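You operate a simulated robot arm through the tools that you are given. There is no shell and no other tool. Be economical: measure what you need, move in short steps, check, and stop when the job is done.

The job below is to be done with a simulated robot arm. You get a single attempt, and the scene is never put back.

TASK
Take the red wiping pad and put it on the purple counter mat. Take the red tin and leave it on the mat in front of the white disc stand. Put the grey wiping pad on the counter away on the ledge under the fuse box. Open the fuses drawer. The order is free. Set down upright: red tin.

It is judged by the outcome, as a careful person would: the job done as asked, and still so three seconds after it is handed in. It fails if anything else is knocked over, pushed out of place, dropped, spilled or broken.

THE ROBOT
A 6-joint arm with a fingered hand on a trunk, on a base that drives. Base frame: it is fixed to the floor where the robot stands at the start and does not move with it; the origin is under the middle of the robot, x ahead of it, y to its left, z up; the surface under the hand at the start is at about z = 944. Lengths are in mm, angles in degrees, forces in N, time in s.
With the tool pointing down near the work surface it reaches from about 380 to 820 mm from the robot's upright axis, wherever it stands. Its first joint turns from -166.0 to 166.0 degrees. Places, roughly: fuses drawer [500, -3100, 900]; grey wiping pad (10x6x5 cm) [400, 600, 1000]; ledge under the fuse box (52x15 cm) [-2360, 2000, 980]; mat in front of the white disc stand (19x17 cm) [520, -2380, 980]; purple counter mat (23x20 cm) [460, 940, 940]; red tin [500, 500, 1000]; red wiping pad (7x9x4 cm) [700, 100, 1000]. Payload 4 kg.
The tool frame sits at the grasp point between the pads (the TCP): z along the fingers, y along the line on which they close. The tips reach 20 mm beyond it. The gripper opens to 140 mm. The gripper's body begins 54 mm behind the TCP. The gripper is a hand of 3 fingers: y runs from the thumb to the fingers, the wrist lies at [0, 0, -215] in the tool frame, and closing takes about 1.5 s.
Orientation is that of the tool frame in the base frame, as a unit quaternion [x, y, z, w]. With the fingers straight down and closing along the base's y, the tool's x points along the base's -x, its y along +y and its z along -z.

THE INTERFACE
- The arm moves only by the tool jog_arm. Its arguments are lists of equal length, an entry for each row: "linear": the shift along the tool's x, y, z in units of 500 mm (1.0 is 500 mm), a list of three; "angular": the turn, a rotation vector about the tool's x, y, z in units of 180 degrees (1.0 is 180 degrees), a list of three. In form: {"linear": [[tx, ty, tz], ...], "angular": [[ax, ay, az], ...]}. A call has 1 to 12 rows; each row is the pose to reach, as a shift and turn from the pose commanded when the call began, along the tool's axes at that moment. "hand" is the opening, from 0 (shut) to 1 (fully open), set as the call begins (left out, the last holds). A call with a number of a shift or a turn outside -1 to 1 is refused whole. Each row takes 0.2 s and may step no farther than 50 mm and 8.6 degrees from the row before; otherwise, or with a gripper value out of range, the whole call is refused. A pose out of reach is approached as far as the arm can. The call stops where the force on the tool passes 40 N (or 10 N more than at its start, if that is more) or the arm is blocked; 0.2 s more then pass. Each finger travels about 45 mm/s and halts on what it meets, pressing with about 23 N; the grip force reading is that of the motor and also rises with nothing between the fingers. The clock runs only during rows and for 0.2 s after the last one: add rows that repeat a pose to give the fingers time. The reply holds the time, the measured pose of the TCP, the force on the tool along the base axes, the opening and the grip force, in the units named above and with some noise, with the torque about the TCP (base axes, N m) and any sound that the robot's microphone picked up.
- Cameras (640 x 400 px; columns grow to the right, rows downward): "scene" is now at [54.9, 223, 1625.9]; the picture's right is [0.41, -0.91, 0.00], its down [-0.66, -0.30, -0.69] and it looks along [0.63, 0.28, -0.72] (base axes); focal length 291 px, centre (320, 200). "wrist" rides on the gripper at [74, -43, -79] in the tool frame; the picture's right is [0.50, 0.87, 0.00], its down [-0.59, 0.34, -0.73] and it looks along [-0.64, 0.37, 0.68] (tool axes); focal length 275 px, centre (320, 200). There is no depth. A picture from a camera that has moved, and an enlarged one, comes with that camera's place and axes in the base frame and with its lens.
- capture(camera): a new picture of that camera. It takes no simulated time.
- raise_lower(by): slides the trunk up (or, below 0, down) by that many mm; the arm and the scene camera ride with it, the base frame stays. It gives what a move gives, with no picture.
- drive_base(legs): drives the robot by 1 to 6 legs, each [ahead, left, turn to the left] in mm, mm and degrees, along the robot's own axes; the way and the turn of a leg run together, so that a leg with both is an arc; at most 1500 mm and 180 degrees a leg. The arm and the cameras ride along, it lands a little off, and it stops where it bumps. It gives what a move gives.
- curl_fingers(finger1, finger2, thumb_bend): sets how far each is bent, from 0 (flat) to 100 (curled in); at 30 the hand is open as for a grip, at 70 the pads meet at the TCP. One left out holds its place. A second passes; each finger stops where it meets its share of the squeeze, and holds until it gets a number again. A gripper value or a shape takes the hand back. It gives what a move gives, with no picture; readings hold the bend of each and the force on the fingers (four entries, about 0 where the hand has none), thumb and palm.
- preshape(shape): the hand has 3 fingers and takes this shape, open, in about a second: jaw (thumb against the fingers, like two jaws); tri (thumb and two fingers); tip (a fingertip pinch); poke (one finger out to press); point (the index stretched); flat (the hand flat); cup (the hand cupped); fist (a fist). The gripper value then closes the fingers along that shape, each until it touches; the sizes above hold for jaw. It gives what a move gives, with no picture.
- turn_head(pan, tilt): turns the head with the scene camera to pan (to the left, within 120 degrees either way) and tilt (down, from -29 to 69), counted from straight ahead of the robot. It gives what a move gives.
- zoom(camera, box): a new picture of the part [left, top, right, bottom] of that camera's present view, enlarged. It takes no simulated time.
- finish_job(): hands the job in; it is judged then, once.

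Go step by step. Nothing tells you exact positions but the pictures and the camera data: compare them with the known pose of the tool, close in by small moves and look again before you grip or let go. The budget is 165 turns and 120 pictures, counting those below and the enlarged ones. Unless the task says otherwise, let go and move clear before handing in, and close with one line.

The tools are called after "Request:" as a command line: name --argument value ..., lists and objects as JSON in quotes. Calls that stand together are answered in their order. jog_arm: Moves the arm, as the interface text tells. Its arguments: {"type":"object","properties":{"linear":{"type":"array","items":{"type":"array","items":{"type":"number"}}},"angular":{"type":"array","items":{"type":"array","items":{"type":"number"}}},"hand":{"type":"number"}},"required":["linear","angular"]} The other tools are called the same way: raise_lower (by) slides the trunk up or down; preshape (shape) gives the hand a shape; curl_fingers (finger1, finger2, thumb_bend) moves the fingers one by one; drive_base (legs) drives the base; turn_head (pan, tilt) turns the head that bears the scene camera; capture (camera) takes a picture; zoom (camera, box) takes an enlarged picture of a part of a camera's view; finish_job () hands the job in.

At the start:

```text
clock: 0.0
eef_pos: [441.3, 206.6, 1217.2]
ee_rot: [0.0, 1.0, 0.0, 0.0]
contact_force: [0.1, -0.7, 0.0]
ft_torque: [0.01, 0.04, -0.03]
finger_gap: 140.0
gripper_force: 0.1
shape: jaw
bend: [30.0, 30.0, 30.0]
finger forces: [0.1, 0.0, 0.0, 0.1, 0.0, 0.0]
trunk travel left (down, up): [-225.0, 365.0]
robot x, y, heading: [-0.8, 1.0, -0.1]
head pan, tilt: [24.4, 46.5]
```

scene: 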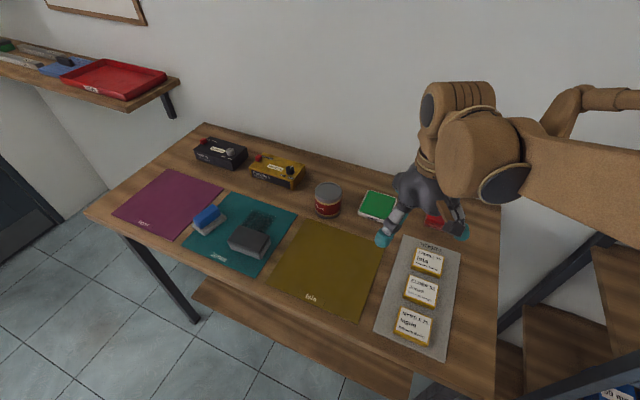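
wrist: 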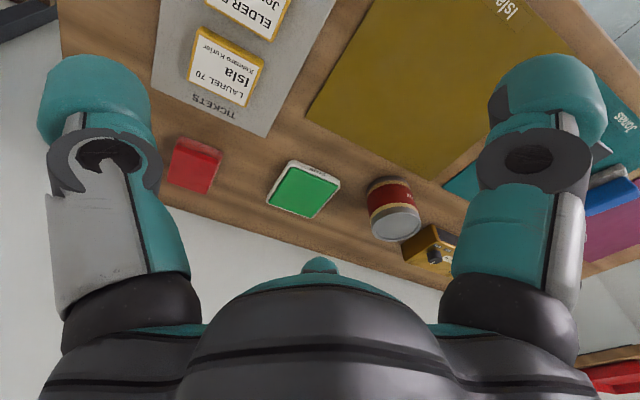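

I see the counter with the red pad near (696,130), the tin near (630,450), the grey pad near (413,594) and the purple mat near (432,921). I'll look closer first.

Request:
zoom --camera "scene" --box '[100, 120, 340, 270]'

Request:
zoom --camera "wrist" --box '[150, 100, 470, 300]'

```text
2.67 times, centred on (220, 195) of scene
camera zoom: at [54.9, 223.0, 1625.9], right [0.41, -0.91, 0.0], down [-0.66, -0.3, -0.69], along [0.63, 0.28, -0.72], focal length 776 px, centre (587, 213)
```

zoom: 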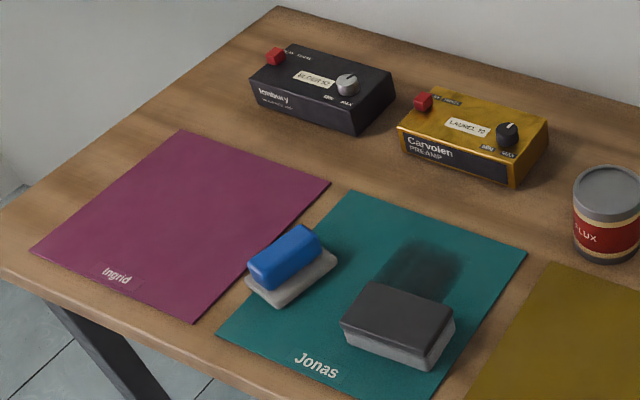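

```text
2.00 times, centred on (310, 200) of wrist
camera zoom: at [366.0, 164.5, 1295.9], right [-0.5, 0.87, 0.0], down [0.59, 0.34, 0.73], along [0.64, 0.37, -0.68], focal length 551 px, centre (340, 200)
```

zoom: 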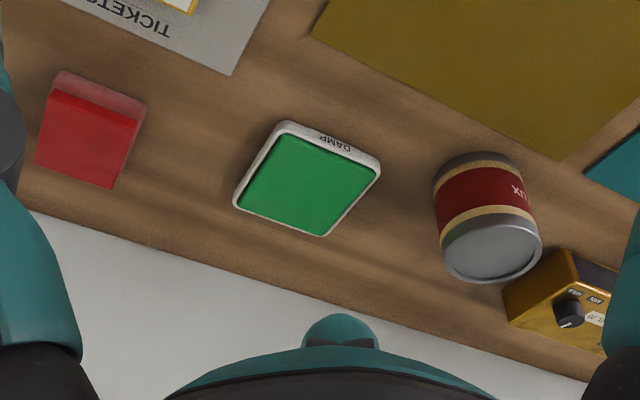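

The red pad is axis-aligned, centred near (700,137), about 70 mm wide along y. I'll move above it first.

Request:
jog_arm --linear '[[-0.074, -0.02, 0.0334], [-0.148, -0.04, 0.0668], [-0.222, -0.06, 0.1], [-0.296, -0.08, 0.1336], [-0.37, -0.1, 0.167], [-0.444, -0.12, 0.2], [-0.518, -0.14, 0.234], [-0.518, -0.14, 0.234]]' --angular '[[0, 0, 0], [0, 0, 0], [0, 0, 0], [0, 0, 0], [0, 0, 0], [0, 0, 0], [0, 0, 0], [0, 0, 0]]' --hand 1

Request:
capture --camera "wrist"

Request:
capture --camera "scene"

```text
clock: 1.8
eef_pos: [702.5, 135.1, 1100.1]
ee_rot: [-0.001, 1.0, 0.0, 0.001]
contact_force: [-0.1, 0.0, -0.5]
ft_torque: [0.03, 0.0, -0.01]
finger_gap: 140.0
gripper_force: 0.1
shape: jaw
bend: [30.0, 30.0, 30.0]
finger forces: [0.1, 0.0, 0.0, 0.1, 0.0, 0.1]
trunk travel left (down, up): [-225.0, 365.0]
robot x, y, heading: [-0.0, 0.8, 0.0]
head pan, tilt: [24.4, 46.5]
```

```text
115 pictures are left
camera wrist: at [627.3, 93.8, 1178.0], right [-0.5, 0.87, 0.0], down [0.59, 0.34, 0.73], along [0.64, 0.37, -0.68], focal length 275 px, centre (320, 200)
```

wrist: 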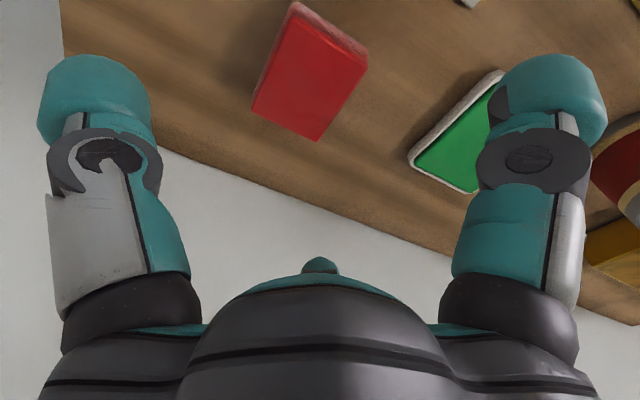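

```text
114 pictures are left
camera scene: at [54.1, 223.0, 1626.0], right [0.41, -0.91, 0.0], down [-0.66, -0.3, -0.69], along [0.63, 0.28, -0.72], focal length 291 px, centre (320, 200)
```

scene: 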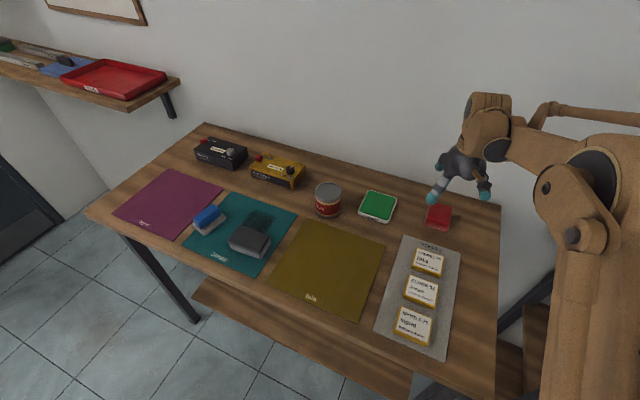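

Refined centre is about (708,134), top about 970–980. Descending in place and gripping.

Request:
jog_arm --linear '[[-0.01, 0, 0.08], [-0.01, 0, 0.16], [-0.01, 0, 0.22], [-0.01, 0, 0.264], [-0.01, 0, 0.264]]' --angular '[[0, 0, 0], [0, 0, 0], [0, 0, 0], [0, 0, 0], [0, 0, 0]]'

Request:
zoom --camera "scene" --box '[360, 150, 520, 250]'

Request:
capture --camera "wrist"

```text
clock: 3.0
eef_pos: [704.8, 136.6, 967.9]
ee_rot: [0.0, 1.0, 0.0, 0.0]
contact_force: [0.0, -1.8, -0.3]
ft_torque: [-0.04, 0.01, -0.01]
finger_gap: 139.9
gripper_force: 0.0
shape: jaw
bend: [30.0, 30.0, 30.0]
finger forces: [0.0, 0.0, 0.0, 0.0, 0.0, 0.0]
trunk travel left (down, up): [-225.0, 365.0]
robot x, y, heading: [-0.4, -1.4, 0.0]
head pan, tilt: [24.4, 46.5]
```

```text
4.00 times, centred on (440, 200) of scene
camera zoom: at [55.1, 222.9, 1626.0], right [0.41, -0.91, 0.0], down [-0.66, -0.3, -0.69], along [0.63, 0.28, -0.72], focal length 1164 px, centre (-160, 200)
```

zoom: 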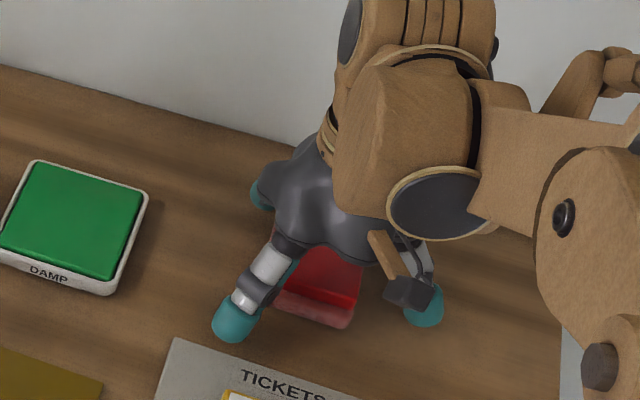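

```text
112 pictures are left
camera wrist: at [629.3, 95.2, 1045.9], right [-0.5, 0.87, 0.0], down [0.59, 0.34, 0.73], along [0.64, 0.37, -0.68], focal length 275 px, centre (320, 200)
```

wrist: 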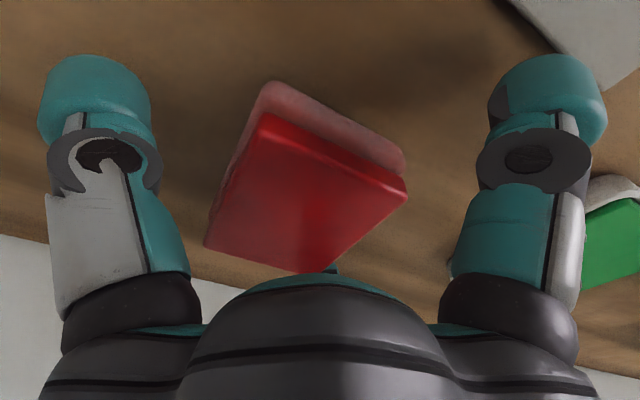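

The hand straddles the pad with clearance. Closing.

Request:
jog_arm --linear '[[0, 0, 0], [0, 0, 0], [0, 0, 0], [0, 0, 0], [0, 0, 0], [0, 0, 0], [0, 0, 0], [0, 0, 0], [0, 0, 0], [0, 0, 0]]' --angular '[[0, 0, 0], [0, 0, 0], [0, 0, 0], [0, 0, 0], [0, 0, 0], [0, 0, 0], [0, 0, 0], [0, 0, 0], [0, 0, 0], [0, 0, 0]]' --hand 0

Request:
jog_arm --linear '[[0, 0, -0.04], [0, 0, -0.12], [0, 0, -0.2], [0, 0, -0.28], [0, 0, -0.36], [0, 0, -0.36]]' --angular '[[0, 0, 0], [0, 0, 0], [0, 0, 0], [0, 0, 0], [0, 0, 0], [0, 0, 0]]'

Request:
capture --camera "scene"

Request:
capture --camera "wrist"

```text
clock: 5.2
eef_pos: [704.7, 136.2, 967.9]
ee_rot: [0.0, 1.0, -0.001, 0.0]
contact_force: [0.2, 0.8, 1.3]
ft_torque: [-0.11, -0.06, -0.02]
finger_gap: 73.9
gripper_force: 22.9
shape: jaw
bend: [38.0, 34.0, 29.0]
finger forces: [12.5, 19.9, 0.0, 0.0, 26.2, 0.0]
trunk travel left (down, up): [-225.0, 365.0]
robot x, y, heading: [-0.0, 0.0, -0.1]
head pan, tilt: [24.4, 46.5]
```

```text
clock: 6.6
eef_pos: [705.9, 137.9, 1148.7]
ee_rot: [0.0, 1.0, 0.0, -0.001]
contact_force: [0.2, 0.2, 0.3]
ft_torque: [0.0, 0.02, 0.03]
finger_gap: 73.7
gripper_force: 22.7
shape: jaw
bend: [38.0, 34.0, 30.0]
finger forces: [12.4, 19.7, 0.0, 0.1, 26.0, 0.0]
trunk travel left (down, up): [-225.0, 365.0]
robot x, y, heading: [-2.3, -1.8, 0.0]
head pan, tilt: [24.4, 46.5]
```

```text
111 pictures are left
camera scene: at [55.5, 223.1, 1625.9], right [0.41, -0.91, 0.0], down [-0.66, -0.3, -0.69], along [0.63, 0.28, -0.73], focal length 291 px, centre (320, 200)
```

scene: 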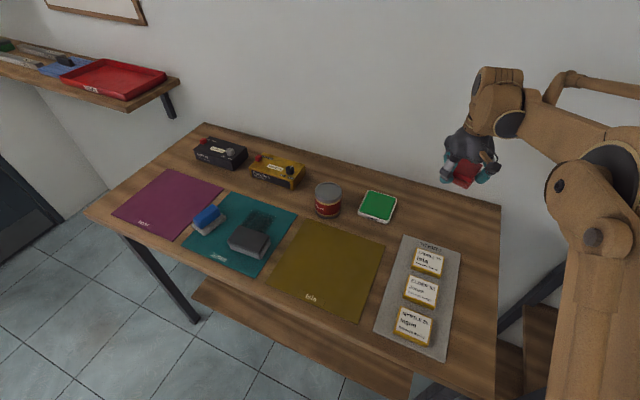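

```text
110 pictures are left
camera wrist: at [631.1, 95.7, 1227.0], right [-0.5, 0.87, 0.0], down [0.59, 0.34, 0.73], along [0.64, 0.37, -0.68], focal length 275 px, centre (320, 200)
```

wrist: 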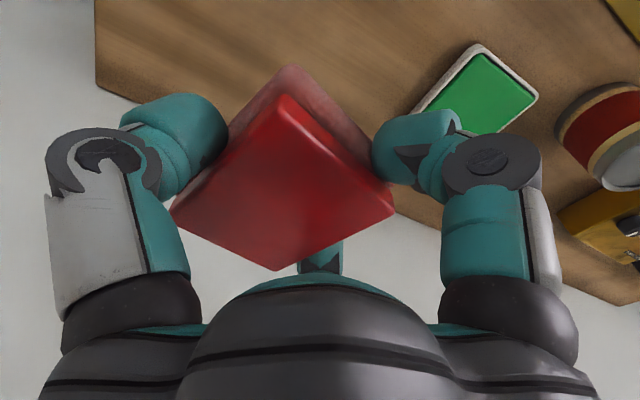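

Red pad held (gap 74). I'll retract the arm and drive left to the purple mat (centre ≈ (449,930)).

Request:
jog_arm --linear '[[0.085, -0.01, 0], [0.17, -0.02, 0], [0.255, -0.03, 0], [0.34, -0.05, 0], [0.425, -0.06, 0], [0.51, -0.07, 0], [0.51, -0.07, 0]]' --angular '[[0, 0, 0], [0, 0, 0], [0, 0, 0], [0, 0, 0], [0, 0, 0], [0, 0, 0], [0, 0, 0]]'

Request:
drive_base --legs '[[0, 400, 0], [0, 425, 0]]'

Request:
capture --camera "scene"

Request:
capture --camera "wrist"

```text
clock: 8.2
eef_pos: [451.2, 101.8, 1150.9]
ee_rot: [0.0, 1.0, -0.001, 0.0]
contact_force: [0.4, 0.1, -0.7]
ft_torque: [0.02, 0.03, 0.03]
finger_gap: 73.9
gripper_force: 22.1
shape: jaw
bend: [39.0, 34.0, 30.0]
finger forces: [12.6, 19.6, 0.1, 0.1, 26.0, 0.0]
trunk travel left (down, up): [-225.0, 365.0]
robot x, y, heading: [1.7, 6.3, -0.1]
head pan, tilt: [24.4, 46.5]
```

```text
clock: 12.9
eef_pos: [450.4, 923.1, 1151.1]
ee_rot: [0.001, 1.0, 0.0, -0.001]
contact_force: [0.7, 0.4, 0.2]
ft_torque: [0.01, 0.01, 0.0]
finger_gap: 73.9
gripper_force: 22.9
shape: jaw
bend: [39.0, 34.0, 30.0]
finger forces: [12.5, 19.6, 0.0, 0.1, 26.0, 0.0]
trunk travel left (down, up): [-225.0, 365.0]
robot x, y, heading: [-2.2, 819.1, -0.1]
head pan, tilt: [24.4, 46.5]
```

```text
109 pictures are left
camera scene: at [55.2, 1046.7, 1625.8], right [0.41, -0.91, 0.0], down [-0.66, -0.3, -0.69], along [0.63, 0.28, -0.73], focal length 291 px, centre (320, 200)
```

scene: 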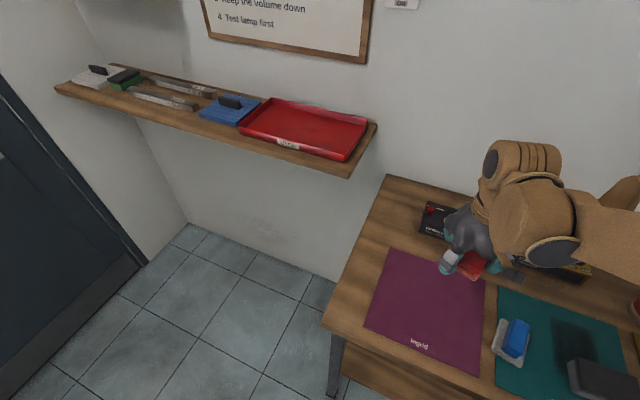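

```text
108 pictures are left
camera wrist: at [374.2, 881.7, 1229.2], right [-0.5, 0.87, 0.0], down [0.59, 0.34, 0.73], along [0.64, 0.36, -0.68], focal length 275 px, centre (320, 200)
```

wrist: 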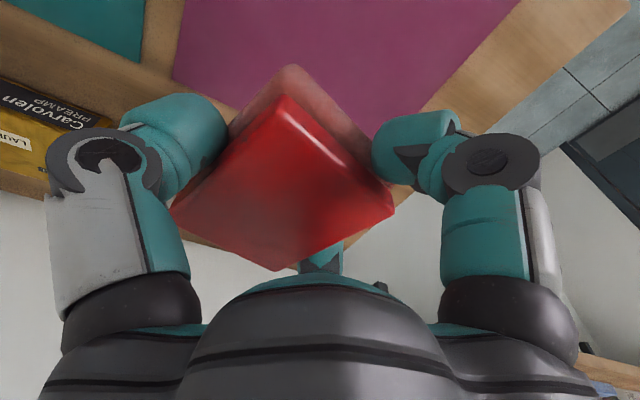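

The mat centre is about (442,932); the pad is nearly above it. Lowering.

Request:
jog_arm --linear '[[0.016, 0.014, 0.09], [0.016, 0.014, 0.18], [0.016, 0.014, 0.27], [0.016, 0.014, 0.33], [0.016, 0.014, 0.354], [0.016, 0.014, 0.36], [0.016, 0.014, 0.36]]' --angular '[[0, 0, 0], [0, 0, 0], [0, 0, 0], [0, 0, 0], [0, 0, 0], [0, 0, 0], [0, 0, 0]]'

Request:
zoom --camera "scene" --box '[340, 180, 640, 400]'

```text
clock: 14.5
eef_pos: [440.8, 931.0, 971.6]
ee_rot: [0.002, 1.0, 0.0, 0.0]
contact_force: [-1.0, 1.7, 5.7]
ft_torque: [-0.34, -0.2, -0.01]
finger_gap: 73.1
gripper_force: 22.9
shape: jaw
bend: [39.0, 34.0, 30.0]
finger forces: [11.7, 21.8, 0.0, 0.0, 27.4, 0.1]
trunk travel left (down, up): [-225.0, 365.0]
robot x, y, heading: [-3.3, 818.5, -0.3]
head pan, tilt: [24.4, 46.5]
```

```text
1.82 times, centred on (490, 290) of scene
camera zoom: at [54.4, 1045.9, 1626.0], right [0.41, -0.91, 0.0], down [-0.66, -0.3, -0.69], along [0.63, 0.28, -0.72], focal length 529 px, centre (11, 36)
```

zoom: 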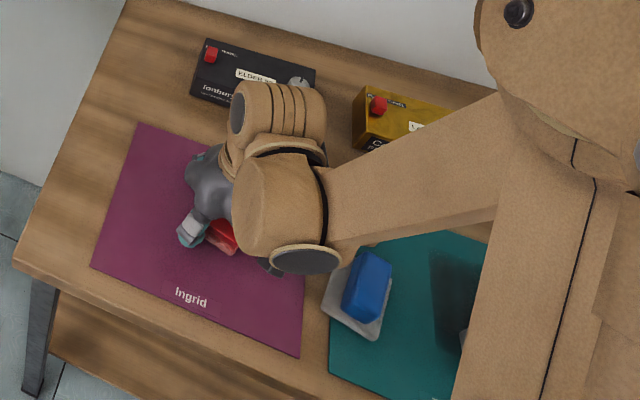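

The pad rests on the mat. Releasing and rising.

Request:
jog_arm --linear '[[0, 0, 0], [0, 0, 0], [0, 0, 0], [0, 0, 0], [0, 0, 0], [0, 0, 0], [0, 0, 0], [0, 0, 0]]' --angular '[[0, 0, 0], [0, 0, 0], [0, 0, 0], [0, 0, 0], [0, 0, 0], [0, 0, 0], [0, 0, 0], [0, 0, 0]]' --hand 1

Request:
jog_arm --linear '[[0, 0, -0.06], [0, 0, -0.15], [0, 0, -0.25], [0, 0, -0.35], [0, 0, -0.42], [0, 0, -0.42]]' --angular '[[0, 0, 0], [0, 0, 0], [0, 0, 0], [0, 0, 0], [0, 0, 0], [0, 0, 0]]'

Request:
drive_base --legs '[[0, -330, 0]]'

Request:
capture --camera "scene"

Request:
capture --camera "wrist"

```text
clock: 16.3
eef_pos: [440.3, 929.8, 970.2]
ee_rot: [0.002, 1.0, 0.0, 0.0]
contact_force: [-1.0, -0.3, 0.3]
ft_torque: [0.01, -0.01, -0.01]
finger_gap: 139.7
gripper_force: 0.1
shape: jaw
bend: [30.0, 30.0, 30.0]
finger forces: [0.0, 0.0, 0.0, 0.1, 0.1, 0.0]
trunk travel left (down, up): [-225.0, 365.0]
robot x, y, heading: [-2.0, 821.3, -0.1]
head pan, tilt: [24.4, 46.5]
```

```text
clock: 17.7
eef_pos: [442.9, 929.9, 1181.2]
ee_rot: [0.002, 1.0, 0.0, 0.0]
contact_force: [0.7, -0.4, 0.3]
ft_torque: [0.0, 0.0, 0.01]
finger_gap: 140.0
gripper_force: 0.0
shape: jaw
bend: [30.0, 30.0, 30.0]
finger forces: [0.0, 0.1, 0.0, 0.0, 0.0, 0.0]
trunk travel left (down, up): [-225.0, 365.0]
robot x, y, heading: [-2.7, 821.6, -0.2]
head pan, tilt: [24.4, 46.5]
```

```text
clock: 19.9
eef_pos: [440.2, 587.4, 1181.3]
ee_rot: [0.004, 1.0, 0.0, 0.0]
contact_force: [-0.2, -0.5, 0.7]
ft_torque: [0.04, 0.01, 0.03]
finger_gap: 140.2
gripper_force: 0.1
shape: jaw
bend: [30.0, 30.0, 30.0]
finger forces: [0.0, 0.0, 0.0, 0.1, 0.0, 0.1]
trunk travel left (down, up): [-225.0, 365.0]
robot x, y, heading: [-1.0, 485.3, -0.6]
head pan, tilt: [24.4, 46.5]
```

```text
106 pictures are left
camera scene: at [54.4, 705.0, 1626.1], right [0.41, -0.91, 0.0], down [-0.66, -0.29, -0.69], along [0.63, 0.28, -0.72], focal length 291 px, centre (320, 200)
```

scene: 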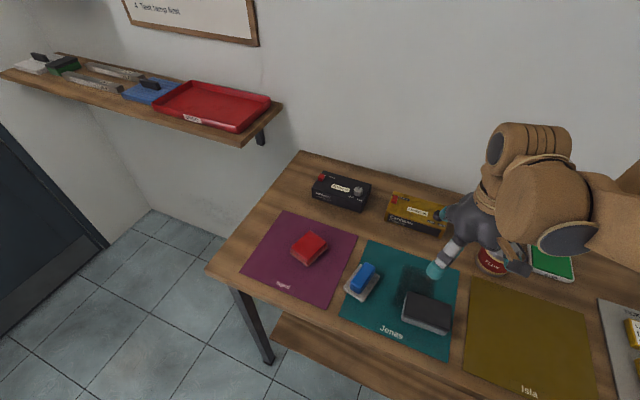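

```text
105 pictures are left
camera wrist: at [364.5, 545.0, 1259.5], right [-0.49, 0.87, 0.0], down [0.59, 0.33, 0.73], along [0.64, 0.36, -0.68], focal length 275 px, centre (320, 200)
```

wrist: 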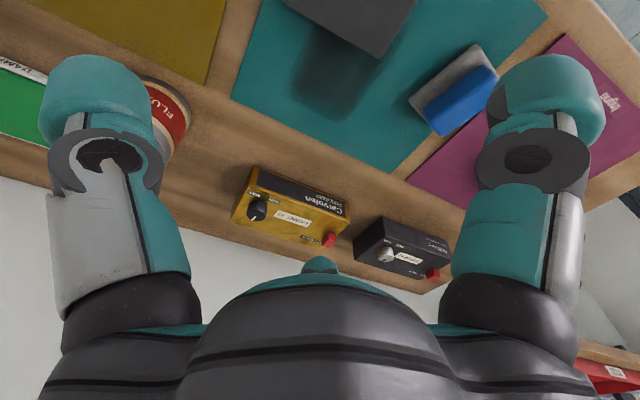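

The red pad lies on the purple mat. Before gripping the grey pad I look at the ledge behind to pick the grip.

Request:
turn_head --pan 120 --tilt 15

Request:
capture --camera "scene"

Request:
turn_head --pan -90 --tilt 25

Request:
capture --camera "scene"

```text
clock: 21.6
eef_pos: [440.0, 587.8, 1181.6]
ee_rot: [0.004, 1.0, 0.0, 0.0]
contact_force: [0.4, -0.9, -0.1]
ft_torque: [-0.02, 0.01, -0.01]
finger_gap: 140.2
gripper_force: 0.2
shape: jaw
bend: [30.0, 30.0, 30.0]
finger forces: [0.0, 0.0, 0.0, 0.0, 0.0, 0.1]
trunk travel left (down, up): [-225.0, 365.0]
robot x, y, heading: [-2.0, 479.7, -0.7]
head pan, tilt: [120.0, 15.0]
```

```text
104 pictures are left
camera scene: at [-64.8, 755.1, 1674.8], right [0.87, 0.49, 0.0], down [0.13, -0.23, -0.97], along [-0.48, 0.84, -0.26], focal length 291 px, centre (320, 200)
```

scene: 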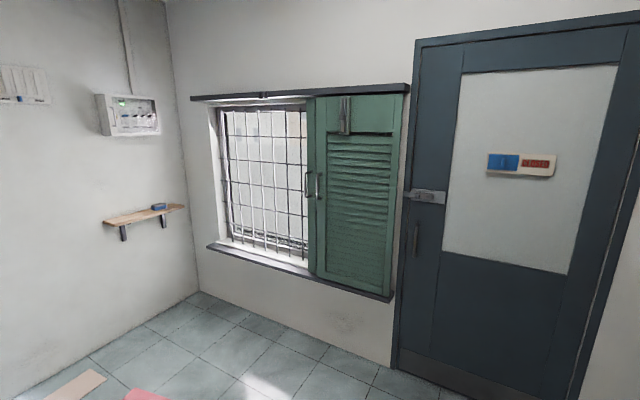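

```text
clock: 24.7
eef_pos: [440.5, 586.9, 1181.0]
ee_rot: [0.004, 1.0, 0.0, 0.0]
contact_force: [-0.5, 0.7, 0.1]
ft_torque: [0.02, 0.01, 0.01]
finger_gap: 139.8
gripper_force: 0.0
shape: jaw
bend: [30.0, 30.0, 30.0]
finger forces: [0.1, 0.0, 0.0, 0.1, 0.1, 0.1]
trunk travel left (down, up): [-225.0, 365.0]
robot x, y, heading: [4.2, 483.7, -0.4]
head pan, tilt: [-90.0, 25.0]
```

```text
103 pictures are left
camera scene: at [-19.6, 581.6, 1658.6], right [-1.0, 0.01, 0.0], down [0.0, 0.42, -0.91], along [-0.01, -0.91, -0.42], focal length 291 px, centre (320, 200)
```

scene: 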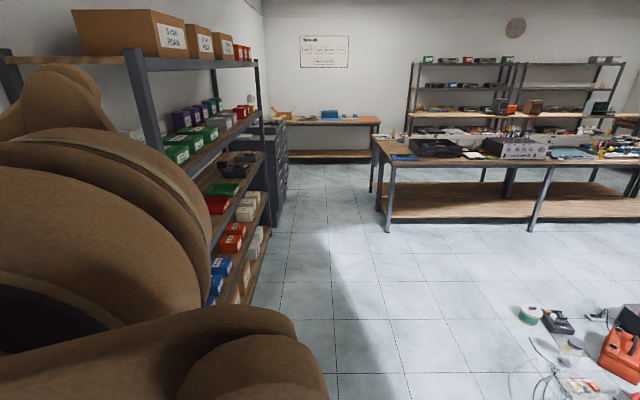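

The ledge is on the far wall at x≈-2400, clear underneath the fuse box except for a blue thing at its right end; a few flat things lie on the floor. Now I look at the grey pad again.

Request:
turn_head --pan 10 --tilt 50

Request:
zoom --camera "scene" --box '[160, 180, 480, 380]'

```text
clock: 26.4
eef_pos: [439.7, 588.1, 1181.1]
ee_rot: [0.005, 1.0, 0.0, 0.0]
contact_force: [0.5, -0.5, -0.4]
ft_torque: [-0.02, -0.02, -0.03]
finger_gap: 140.1
gripper_force: 0.1
shape: jaw
bend: [30.0, 30.0, 30.0]
finger forces: [0.0, 0.0, 0.1, 0.0, 0.0, 0.0]
trunk travel left (down, up): [-225.0, 365.0]
robot x, y, heading: [-3.1, 487.4, -0.5]
head pan, tilt: [10.0, 50.0]
```

```text
2.00 times, centred on (320, 280) of scene
camera zoom: at [57.1, 686.4, 1621.1], right [0.16, -0.99, 0.0], down [-0.76, -0.13, -0.64], along [0.63, 0.11, -0.77], focal length 582 px, centre (320, 40)
```

zoom: 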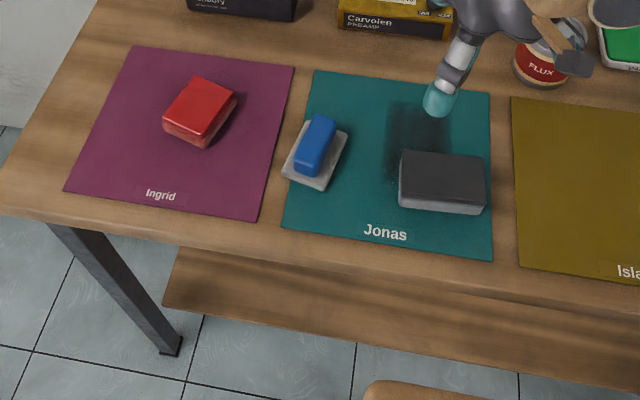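

The grey pad's top is centred about (389,598), aligned with the axes, roughly 97 (y) × 62 (x). I want to see the actual finger layout before choosing the grip.

Request:
turn_head --pan -10 --tilt 40

Request:
zoom --camera "scene" --box '[140, 150, 400, 312]'

Request:
preshape --shape "tri"

Request:
zoom --camera "scene" --box '[140, 150, 400, 312]'

Request:
capture --camera "wrist"

```text
clock: 27.2
eef_pos: [439.6, 587.7, 1181.5]
ee_rot: [0.004, 1.0, 0.0, 0.0]
contact_force: [-0.8, -0.8, -0.1]
ft_torque: [-0.02, 0.01, 0.0]
finger_gap: 140.3
gripper_force: 0.0
shape: jaw
bend: [30.0, 30.0, 30.0]
finger forces: [0.0, 0.1, 0.1, 0.0, 0.1, 0.0]
trunk travel left (down, up): [-225.0, 365.0]
robot x, y, heading: [-1.9, 480.8, -0.4]
head pan, tilt: [-10.0, 40.0]
```

```text
2.46 times, centred on (270, 231) of scene
camera zoom: at [64.8, 658.3, 1635.2], right [-0.18, -0.98, 0.0], down [-0.63, 0.12, -0.77], along [0.75, -0.14, -0.64], focal length 716 px, centre (443, 124)
```

zoom: 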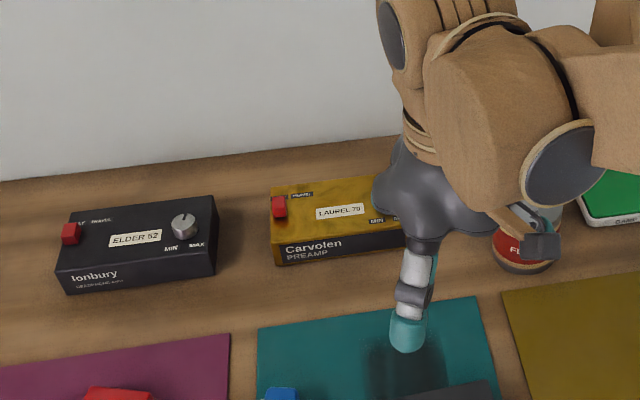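

```text
clock: 28.1
eef_pos: [440.6, 587.1, 1181.0]
ee_rot: [0.005, 1.0, 0.0, 0.0]
contact_force: [0.2, 0.7, -0.1]
ft_torque: [0.01, 0.0, 0.01]
finger_gap: 140.4
gripper_force: 0.2
shape: tri
bend: [30.0, 30.0, 30.0]
finger forces: [0.1, 0.0, 0.0, 0.0, 0.0, 0.0]
trunk travel left (down, up): [-225.0, 365.0]
robot x, y, heading: [-2.6, 485.2, -0.6]
head pan, tilt: [-10.0, 40.0]
```

```text
2.46 times, centred on (270, 231) of scene
camera zoom: at [64.8, 658.3, 1635.3], right [-0.18, -0.98, 0.0], down [-0.63, 0.12, -0.77], along [0.75, -0.14, -0.64], focal length 716 px, centre (443, 124)
```

zoom: 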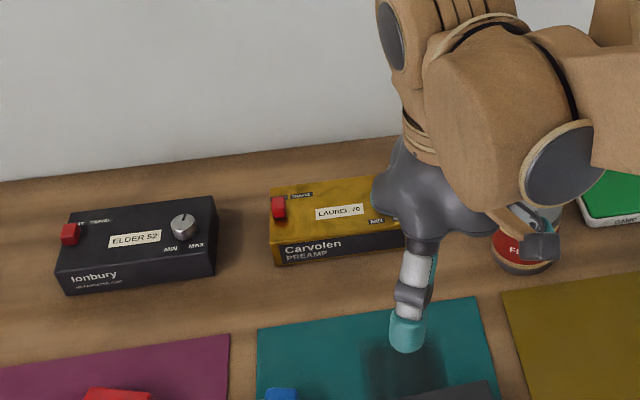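

```text
99 pictures are left
camera wrist: at [364.6, 545.9, 1259.5], right [-0.49, 0.87, 0.0], down [0.59, 0.33, 0.73], along [0.64, 0.36, -0.68], focal length 275 px, centre (320, 200)
```

wrist: 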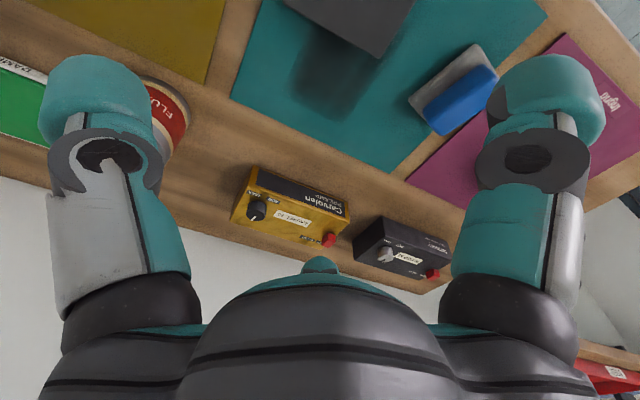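

The hand is three-fold: the thumb at -y and fingers at about (±65,+37). For the grey pad the thumb goes to its -y end and the fingers to its two long sides; TCP at about (389,590). Moving above it.

Request:
jog_arm --linear '[[0.05, 0.002, 0.08], [0.102, 0.004, 0.15], [0.102, 0.004, 0.15]]' --angular '[[0, 0, 0], [0, 0, 0], [0, 0, 0]]' --hand 1

Request:
turn_head --pan 30 --tilt 60

Request:
capture --camera "scene"

Request:
capture --camera "wrist"

```text
clock: 28.9
eef_pos: [389.9, 589.5, 1106.3]
ee_rot: [0.004, 1.0, 0.0, 0.0]
contact_force: [-0.1, -0.2, 0.1]
ft_torque: [0.01, 0.0, 0.02]
finger_gap: 140.1
gripper_force: 0.0
shape: tri
bend: [30.0, 30.0, 30.0]
finger forces: [0.1, 0.0, 0.0, 0.0, 0.0, 0.1]
trunk travel left (down, up): [-225.0, 365.0]
robot x, y, heading: [-4.0, 482.1, -0.5]
head pan, tilt: [-10.0, 40.0]
```

```text
clock: 30.0
eef_pos: [390.7, 589.4, 1107.2]
ee_rot: [0.004, 1.0, 0.0, 0.0]
contact_force: [0.0, -0.5, 0.4]
ft_torque: [-0.04, 0.0, 0.0]
finger_gap: 139.9
gripper_force: 0.0
shape: tri
bend: [30.0, 30.0, 30.0]
finger forces: [0.0, 0.1, 0.1, 0.1, 0.0, 0.0]
trunk travel left (down, up): [-225.0, 365.0]
robot x, y, heading: [-0.4, 485.2, -0.5]
head pan, tilt: [30.0, 60.0]
```

```text
98 pictures are left
camera scene: at [39.2, 706.5, 1608.5], right [0.49, -0.87, 0.0], down [-0.75, -0.43, -0.5], along [0.44, 0.25, -0.87], focal length 291 px, centre (320, 200)
```

scene: 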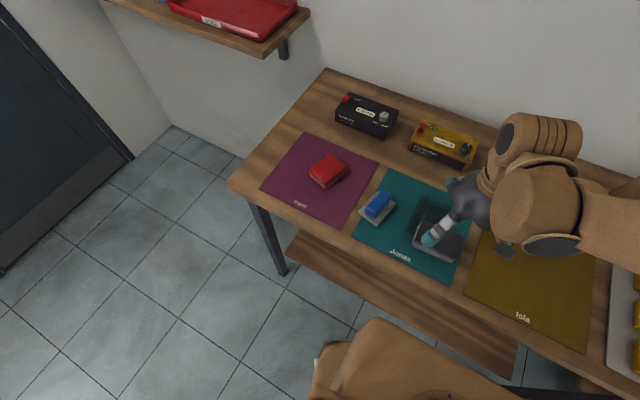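

```text
97 pictures are left
camera wrist: at [313.9, 548.5, 1185.3], right [-0.49, 0.87, 0.0], down [0.59, 0.33, 0.73], along [0.64, 0.36, -0.68], focal length 275 px, centre (320, 200)
```

wrist: 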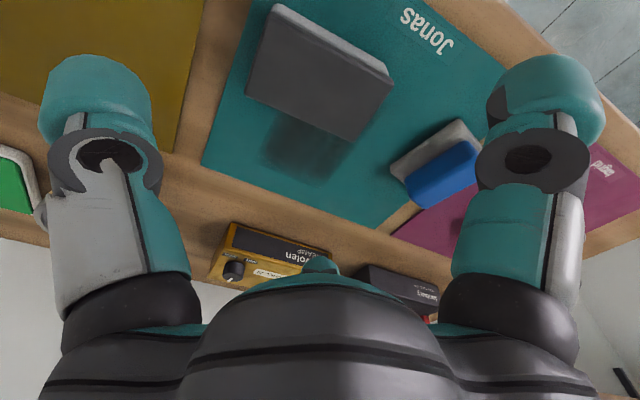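

Wrist view gives pad centre about (394,594). Descending around it.

Request:
jog_arm --linear '[[-0.009, -0.002, 0.08], [-0.009, -0.002, 0.16], [-0.009, -0.002, 0.23], [-0.009, -0.002, 0.277], [-0.009, -0.002, 0.277]]' --angular '[[0, 0, 0], [0, 0, 0], [0, 0, 0], [0, 0, 0], [0, 0, 0]]'

Request:
capture --camera "wrist"

Request:
zoom --camera "scene" --box '[340, 140, 540, 265]'

```text
clock: 31.2
eef_pos: [402.0, 590.6, 978.4]
ee_rot: [0.004, 1.0, 0.0, 0.001]
contact_force: [0.3, 0.6, -0.4]
ft_torque: [-0.02, 0.0, 0.0]
finger_gap: 139.6
gripper_force: 0.0
shape: tri
bend: [30.0, 30.0, 30.0]
finger forces: [0.1, 0.0, 0.1, 0.1, 0.1, 0.0]
out of reach, approached as far as the arm can: row 4, 5
trunk travel left (down, up): [-225.0, 365.0]
robot x, y, heading: [-1.9, 482.5, -0.5]
head pan, tilt: [30.0, 60.0]
```

```text
96 pictures are left
camera wrist: at [326.9, 549.8, 1056.3], right [-0.49, 0.87, 0.0], down [0.59, 0.33, 0.73], along [0.64, 0.36, -0.68], focal length 275 px, centre (320, 200)
```

wrist: 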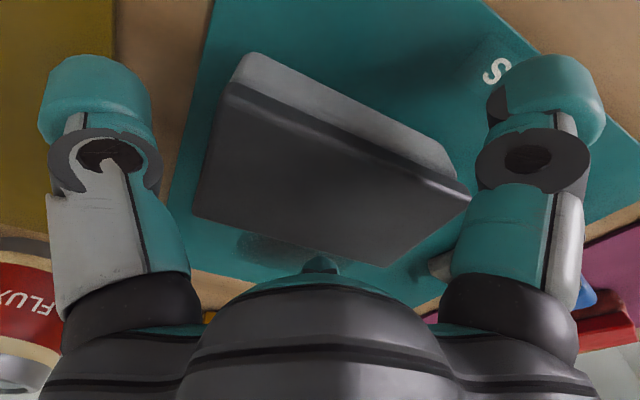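

```text
3.20 times, centred on (440, 202) of scene
camera zoom: at [39.2, 706.6, 1608.5], right [0.49, -0.87, 0.0], down [-0.75, -0.43, -0.5], along [0.43, 0.25, -0.87], focal length 931 px, centre (-64, 192)
```

zoom: 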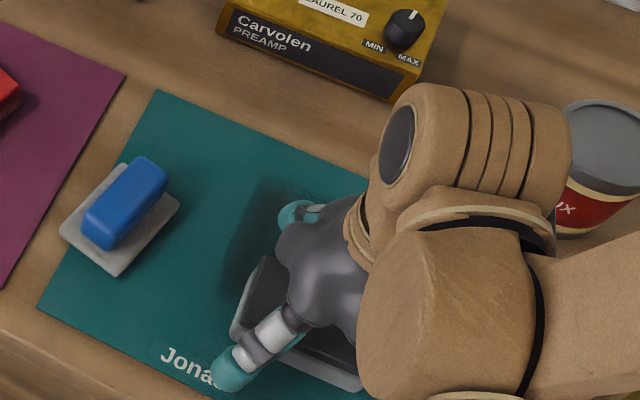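

Too close to the axis to get down. I rise, back the base off 80 mm and come again.

Request:
jog_arm --linear '[[0.0, 0, -0.06], [0.0, 0, -0.15], [0, 0, -0.24], [0, 0, -0.24]]' --angular '[[0, 0, 0], [0, 0, 0], [0, 0, 0], [0, 0, 0]]'

Request:
drive_base --legs '[[-90, 0, 0]]'

Request:
jog_arm --linear '[[-0.08, 0, 0], [-0.18, 0, 0], [-0.18, 0, 0]]' --angular '[[0, 0, 0], [0, 0, 0], [0, 0, 0]]'

Request:
capture --camera "wrist"

```text
clock: 32.2
eef_pos: [403.3, 592.6, 1097.6]
ee_rot: [0.004, 1.0, -0.001, 0.0]
contact_force: [-0.2, -0.3, 0.2]
ft_torque: [-0.01, -0.01, -0.01]
finger_gap: 139.9
gripper_force: 0.0
shape: tri
bend: [30.0, 30.0, 30.0]
finger forces: [0.0, 0.0, 0.1, 0.1, 0.1, 0.0]
trunk travel left (down, up): [-225.0, 365.0]
robot x, y, heading: [-3.1, 487.2, -0.2]
head pan, tilt: [30.0, 60.0]
```

```text
clock: 33.3
eef_pos: [312.3, 593.4, 1097.8]
ee_rot: [0.006, 1.0, 0.0, 0.0]
contact_force: [-1.3, 0.1, 0.2]
ft_torque: [-0.02, -0.01, 0.01]
finger_gap: 139.8
gripper_force: 0.1
shape: tri
bend: [30.0, 30.0, 30.0]
finger forces: [0.1, 0.0, 0.0, 0.0, 0.0, 0.1]
trunk travel left (down, up): [-225.0, 365.0]
robot x, y, heading: [-89.9, 486.3, -0.6]
head pan, tilt: [30.0, 60.0]
```

```text
clock: 34.1
eef_pos: [403.6, 591.0, 1097.2]
ee_rot: [0.005, 1.0, -0.001, 0.001]
contact_force: [0.3, 0.2, -0.2]
ft_torque: [0.01, -0.05, 0.0]
finger_gap: 139.9
gripper_force: 0.1
shape: tri
bend: [30.0, 30.0, 30.0]
finger forces: [0.0, 0.0, 0.0, 0.1, 0.1, 0.0]
trunk travel left (down, up): [-225.0, 365.0]
robot x, y, heading: [-91.5, 487.7, -0.6]
head pan, tilt: [30.0, 60.0]
```

```text
94 pictures are left
camera wrist: at [327.4, 549.8, 1175.3], right [-0.49, 0.87, 0.0], down [0.59, 0.33, 0.73], along [0.64, 0.36, -0.68], focal length 275 px, centre (320, 200)
```

wrist: 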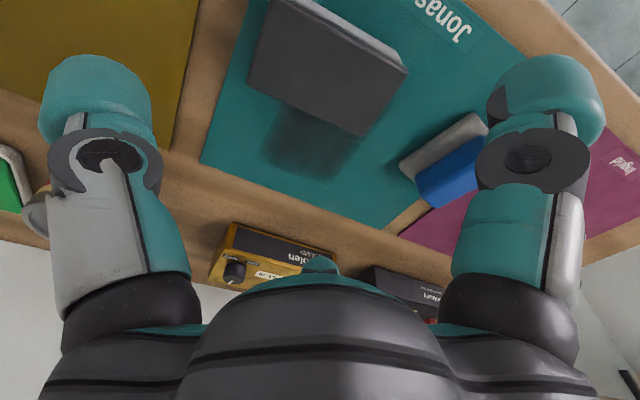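

Centre again (394,592). Going down to z≈968 with TCP at about (394,587).

Request:
jog_arm --linear '[[0.019, -0.008, 0.08], [0.019, -0.008, 0.16], [0.019, -0.008, 0.22], [0.019, -0.008, 0.258], [0.019, -0.008, 0.258]]' --angular '[[0, 0, 0], [0, 0, 0], [0, 0, 0], [0, 0, 0], [0, 0, 0]]'

Request:
capture --camera "wrist"

```text
clock: 35.3
eef_pos: [394.9, 586.2, 969.4]
ee_rot: [0.006, 1.0, 0.001, 0.0]
contact_force: [-0.3, -0.3, -0.6]
ft_torque: [0.0, -0.02, -0.01]
finger_gap: 140.1
gripper_force: 0.2
shape: tri
bend: [30.0, 30.0, 30.0]
finger forces: [0.1, 0.0, 0.0, 0.0, 0.0, 0.0]
trunk travel left (down, up): [-225.0, 365.0]
robot x, y, heading: [-92.9, 484.9, -0.8]
head pan, tilt: [30.0, 60.0]
```

```text
93 pictures are left
camera wrist: at [319.0, 545.8, 1047.0], right [-0.49, 0.87, 0.0], down [0.59, 0.33, 0.73], along [0.64, 0.36, -0.68], focal length 275 px, centre (320, 200)
```

wrist: 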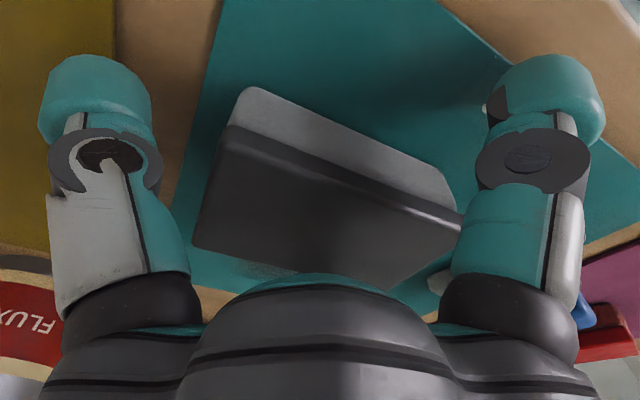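

Straddling cleanly. Closing.

Request:
jog_arm --linear '[[0, 0, 0], [0, 0, 0], [0, 0, 0], [0, 0, 0], [0, 0, 0], [0, 0, 0], [0, 0, 0], [0, 0, 0], [0, 0, 0], [0, 0, 0]]' --angular '[[0, 0, 0], [0, 0, 0], [0, 0, 0], [0, 0, 0], [0, 0, 0], [0, 0, 0], [0, 0, 0], [0, 0, 0], [0, 0, 0], [0, 0, 0]]' --hand 0

Request:
capture --camera "wrist"

```text
clock: 37.5
eef_pos: [395.6, 587.2, 967.9]
ee_rot: [0.006, 1.0, 0.0, 0.0]
contact_force: [0.0, 0.6, -0.7]
ft_torque: [-0.03, 0.01, -0.03]
finger_gap: 64.3
gripper_force: 22.7
shape: tri
bend: [36.0, 35.0, 35.0]
finger forces: [16.9, 19.4, 0.0, 0.1, 20.3, 0.0]
trunk travel left (down, up): [-225.0, 365.0]
robot x, y, heading: [-85.7, 485.5, -0.6]
head pan, tilt: [30.0, 60.0]
```

```text
92 pictures are left
camera wrist: at [319.2, 545.8, 1047.1], right [-0.49, 0.87, 0.0], down [0.59, 0.33, 0.73], along [0.64, 0.36, -0.68], focal length 275 px, centre (320, 200)
```

wrist: 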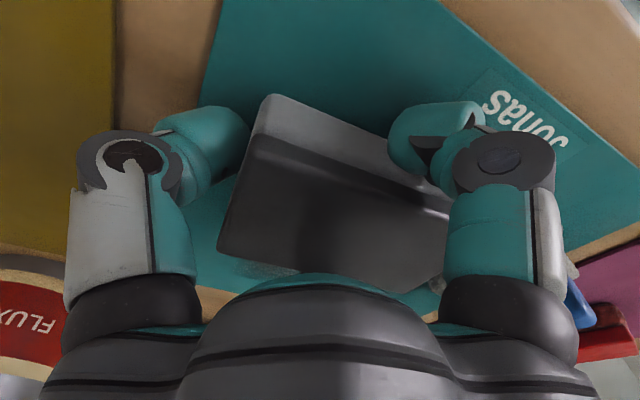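

Balanced grip on the end and both sides. Lifting.

Request:
jog_arm --linear '[[0, 0, -0.03], [0, 0, -0.1], [0, 0, -0.18], [0, 0, -0.26], [0, 0, -0.34], [0, 0, -0.42], [0, 0, -0.42]]' --angular '[[0, 0, 0], [0, 0, 0], [0, 0, 0], [0, 0, 0], [0, 0, 0], [0, 0, 0], [0, 0, 0]]'

Request:
capture --camera "scene"

Request:
capture --camera "wrist"

```text
clock: 39.1
eef_pos: [396.1, 587.9, 1178.5]
ee_rot: [0.005, 1.0, -0.001, 0.0]
contact_force: [0.3, 0.5, -0.3]
ft_torque: [-0.05, 0.0, 0.02]
finger_gap: 63.8
gripper_force: 23.0
shape: tri
bend: [36.0, 35.0, 35.0]
finger forces: [17.1, 19.7, 0.1, 0.1, 19.7, 0.0]
trunk travel left (down, up): [-225.0, 365.0]
robot x, y, heading: [-91.6, 486.2, -0.7]
head pan, tilt: [30.0, 60.0]
```

```text
91 pictures are left
camera scene: at [-49.1, 707.5, 1608.5], right [0.49, -0.87, 0.0], down [-0.75, -0.43, -0.5], along [0.44, 0.25, -0.87], focal length 291 px, centre (320, 200)
```

scene: 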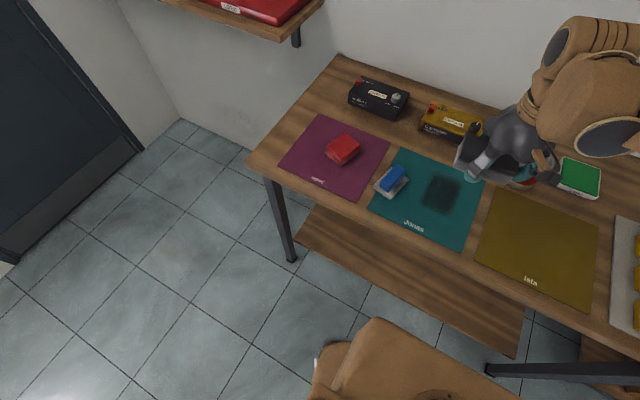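

```text
90 pictures are left
camera wrist: at [320.1, 546.3, 1256.7], right [-0.49, 0.87, 0.0], down [0.59, 0.33, 0.73], along [0.64, 0.36, -0.68], focal length 275 px, centre (320, 200)
```

wrist: 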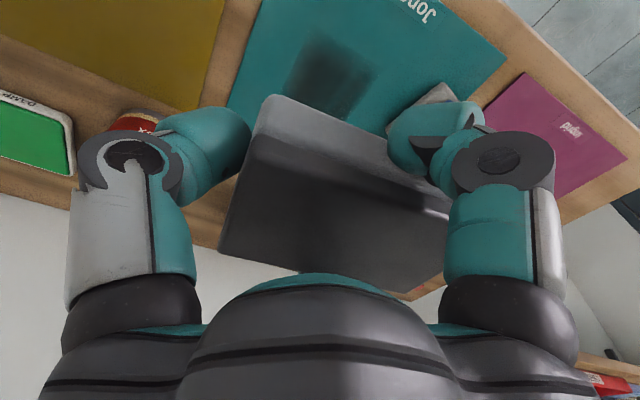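

Grey pad held securely. Checking the floor behind before driving.

Request:
turn_head --pan 120 --tilt 35

Request:
capture --camera "scene"

Request:
turn_head --pan -120 --tilt 35

Request:
capture --camera "scene"

```text
clock: 40.8
eef_pos: [394.8, 587.2, 1177.9]
ee_rot: [0.005, 1.0, -0.001, 0.0]
contact_force: [-0.7, -0.2, -1.3]
ft_torque: [0.01, -0.01, -0.01]
finger_gap: 64.5
gripper_force: 23.1
shape: tri
bend: [36.0, 35.0, 35.0]
finger forces: [17.0, 19.7, 0.1, 0.0, 19.6, 0.0]
trunk travel left (down, up): [-225.0, 365.0]
robot x, y, heading: [-92.3, 487.8, -0.5]
head pan, tilt: [120.0, 35.0]
```

```text
89 pictures are left
camera scene: at [-150.7, 751.3, 1642.8], right [0.87, 0.49, 0.0], down [0.28, -0.5, -0.82], along [-0.4, 0.71, -0.57], focal length 291 px, centre (320, 200)
```

scene: 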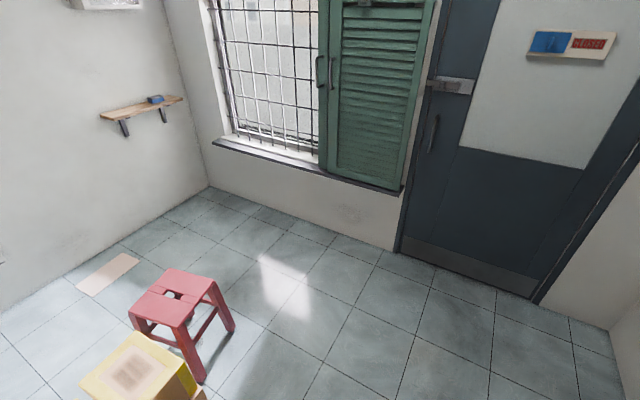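

```text
clock: 44.2
eef_pos: [395.6, 587.5, 1178.3]
ee_rot: [0.006, 1.0, 0.0, 0.001]
contact_force: [-0.5, 0.7, -0.9]
ft_torque: [-0.01, 0.01, -0.01]
finger_gap: 64.2
gripper_force: 22.7
shape: tri
bend: [36.0, 35.0, 35.0]
finger forces: [17.1, 19.8, 0.1, 0.1, 19.7, 0.0]
trunk travel left (down, up): [-225.0, 365.0]
robot x, y, heading: [-93.2, 482.7, -0.6]
head pan, tilt: [-120.0, 35.0]
```

```text
88 pictures are left
camera scene: at [-152.3, 598.8, 1642.8], right [-0.86, 0.51, 0.0], down [0.29, 0.49, -0.82], along [-0.42, -0.71, -0.57], focal length 291 px, centre (320, 200)
```

scene: 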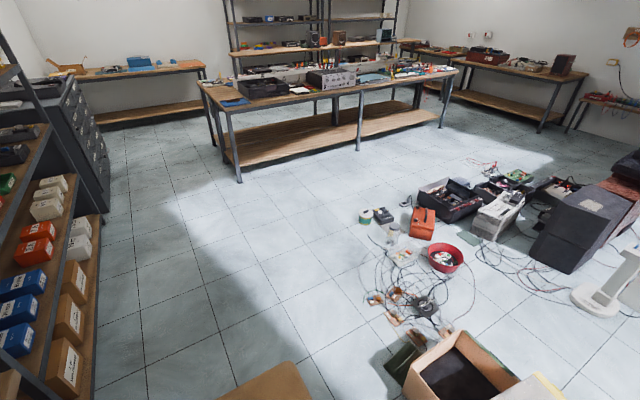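

Behind there's a red stool (x -1350…-1050, y 1030…1340) and a yellow one (x<-880), so I go around: back a little, turn left, up along y, turn left again to face the ledge wall.

Request:
drive_base --legs '[[-110, 0, 0], [0, 0, 90], [1200, 0, 0], [0, 0, 90]]'

Request:
turn_head --pan 10 --tilt 25

Request:
capture --camera "scene"

Request:
capture --camera "wrist"

```text
clock: 58.6
eef_pos: [-673.3, 1598.8, 1178.5]
ee_rot: [1.0, -0.023, 0.0, 0.0]
contact_force: [-0.4, -0.4, 0.3]
ft_torque: [0.01, 0.01, 0.0]
finger_gap: 63.9
gripper_force: 23.2
shape: tri
bend: [36.0, 35.0, 35.0]
finger forces: [16.4, 19.1, 0.1, 0.0, 19.6, 0.0]
trunk travel left (down, up): [-225.0, 365.0]
robot x, y, heading: [-183.2, 1685.0, 177.5]
head pan, tilt: [-120.0, 35.0]
```

```text
clock: 60.7
eef_pos: [-673.1, 1600.6, 1177.7]
ee_rot: [1.0, -0.022, 0.0, 0.0]
contact_force: [0.4, 0.2, -0.3]
ft_torque: [0.03, -0.02, -0.02]
finger_gap: 63.6
gripper_force: 22.9
shape: tri
bend: [36.0, 35.0, 35.0]
finger forces: [16.4, 19.2, 0.0, 0.0, 19.8, 0.2]
trunk travel left (down, up): [-225.0, 365.0]
robot x, y, heading: [-183.4, 1682.0, 177.0]
head pan, tilt: [10.0, 25.0]
```

```text
87 pictures are left
camera scene: at [-260.6, 1482.8, 1658.6], right [-0.13, 0.99, 0.0], down [0.42, 0.05, -0.91], along [-0.9, -0.12, -0.42], focal length 291 px, centre (320, 200)
```

scene: 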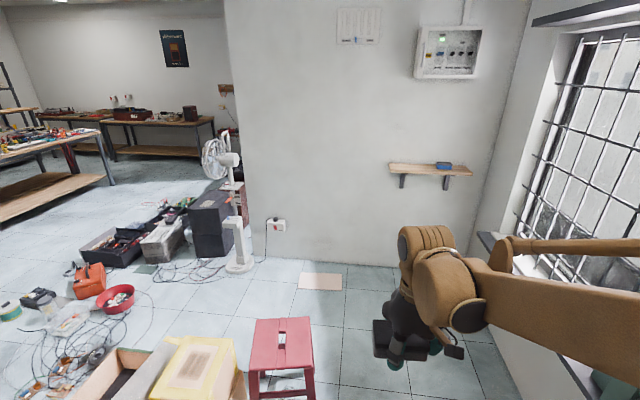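

```text
86 pictures are left
camera wrist: at [-597.8, 1640.3, 1256.5], right [0.46, -0.89, 0.0], down [-0.6, -0.31, 0.73], along [-0.65, -0.34, -0.68], focal length 275 px, centre (320, 200)
```

wrist: 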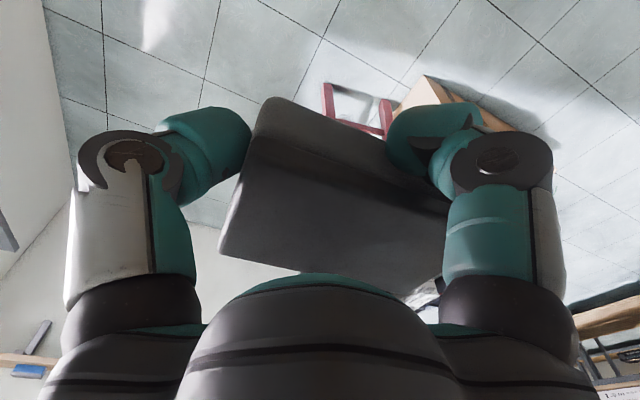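

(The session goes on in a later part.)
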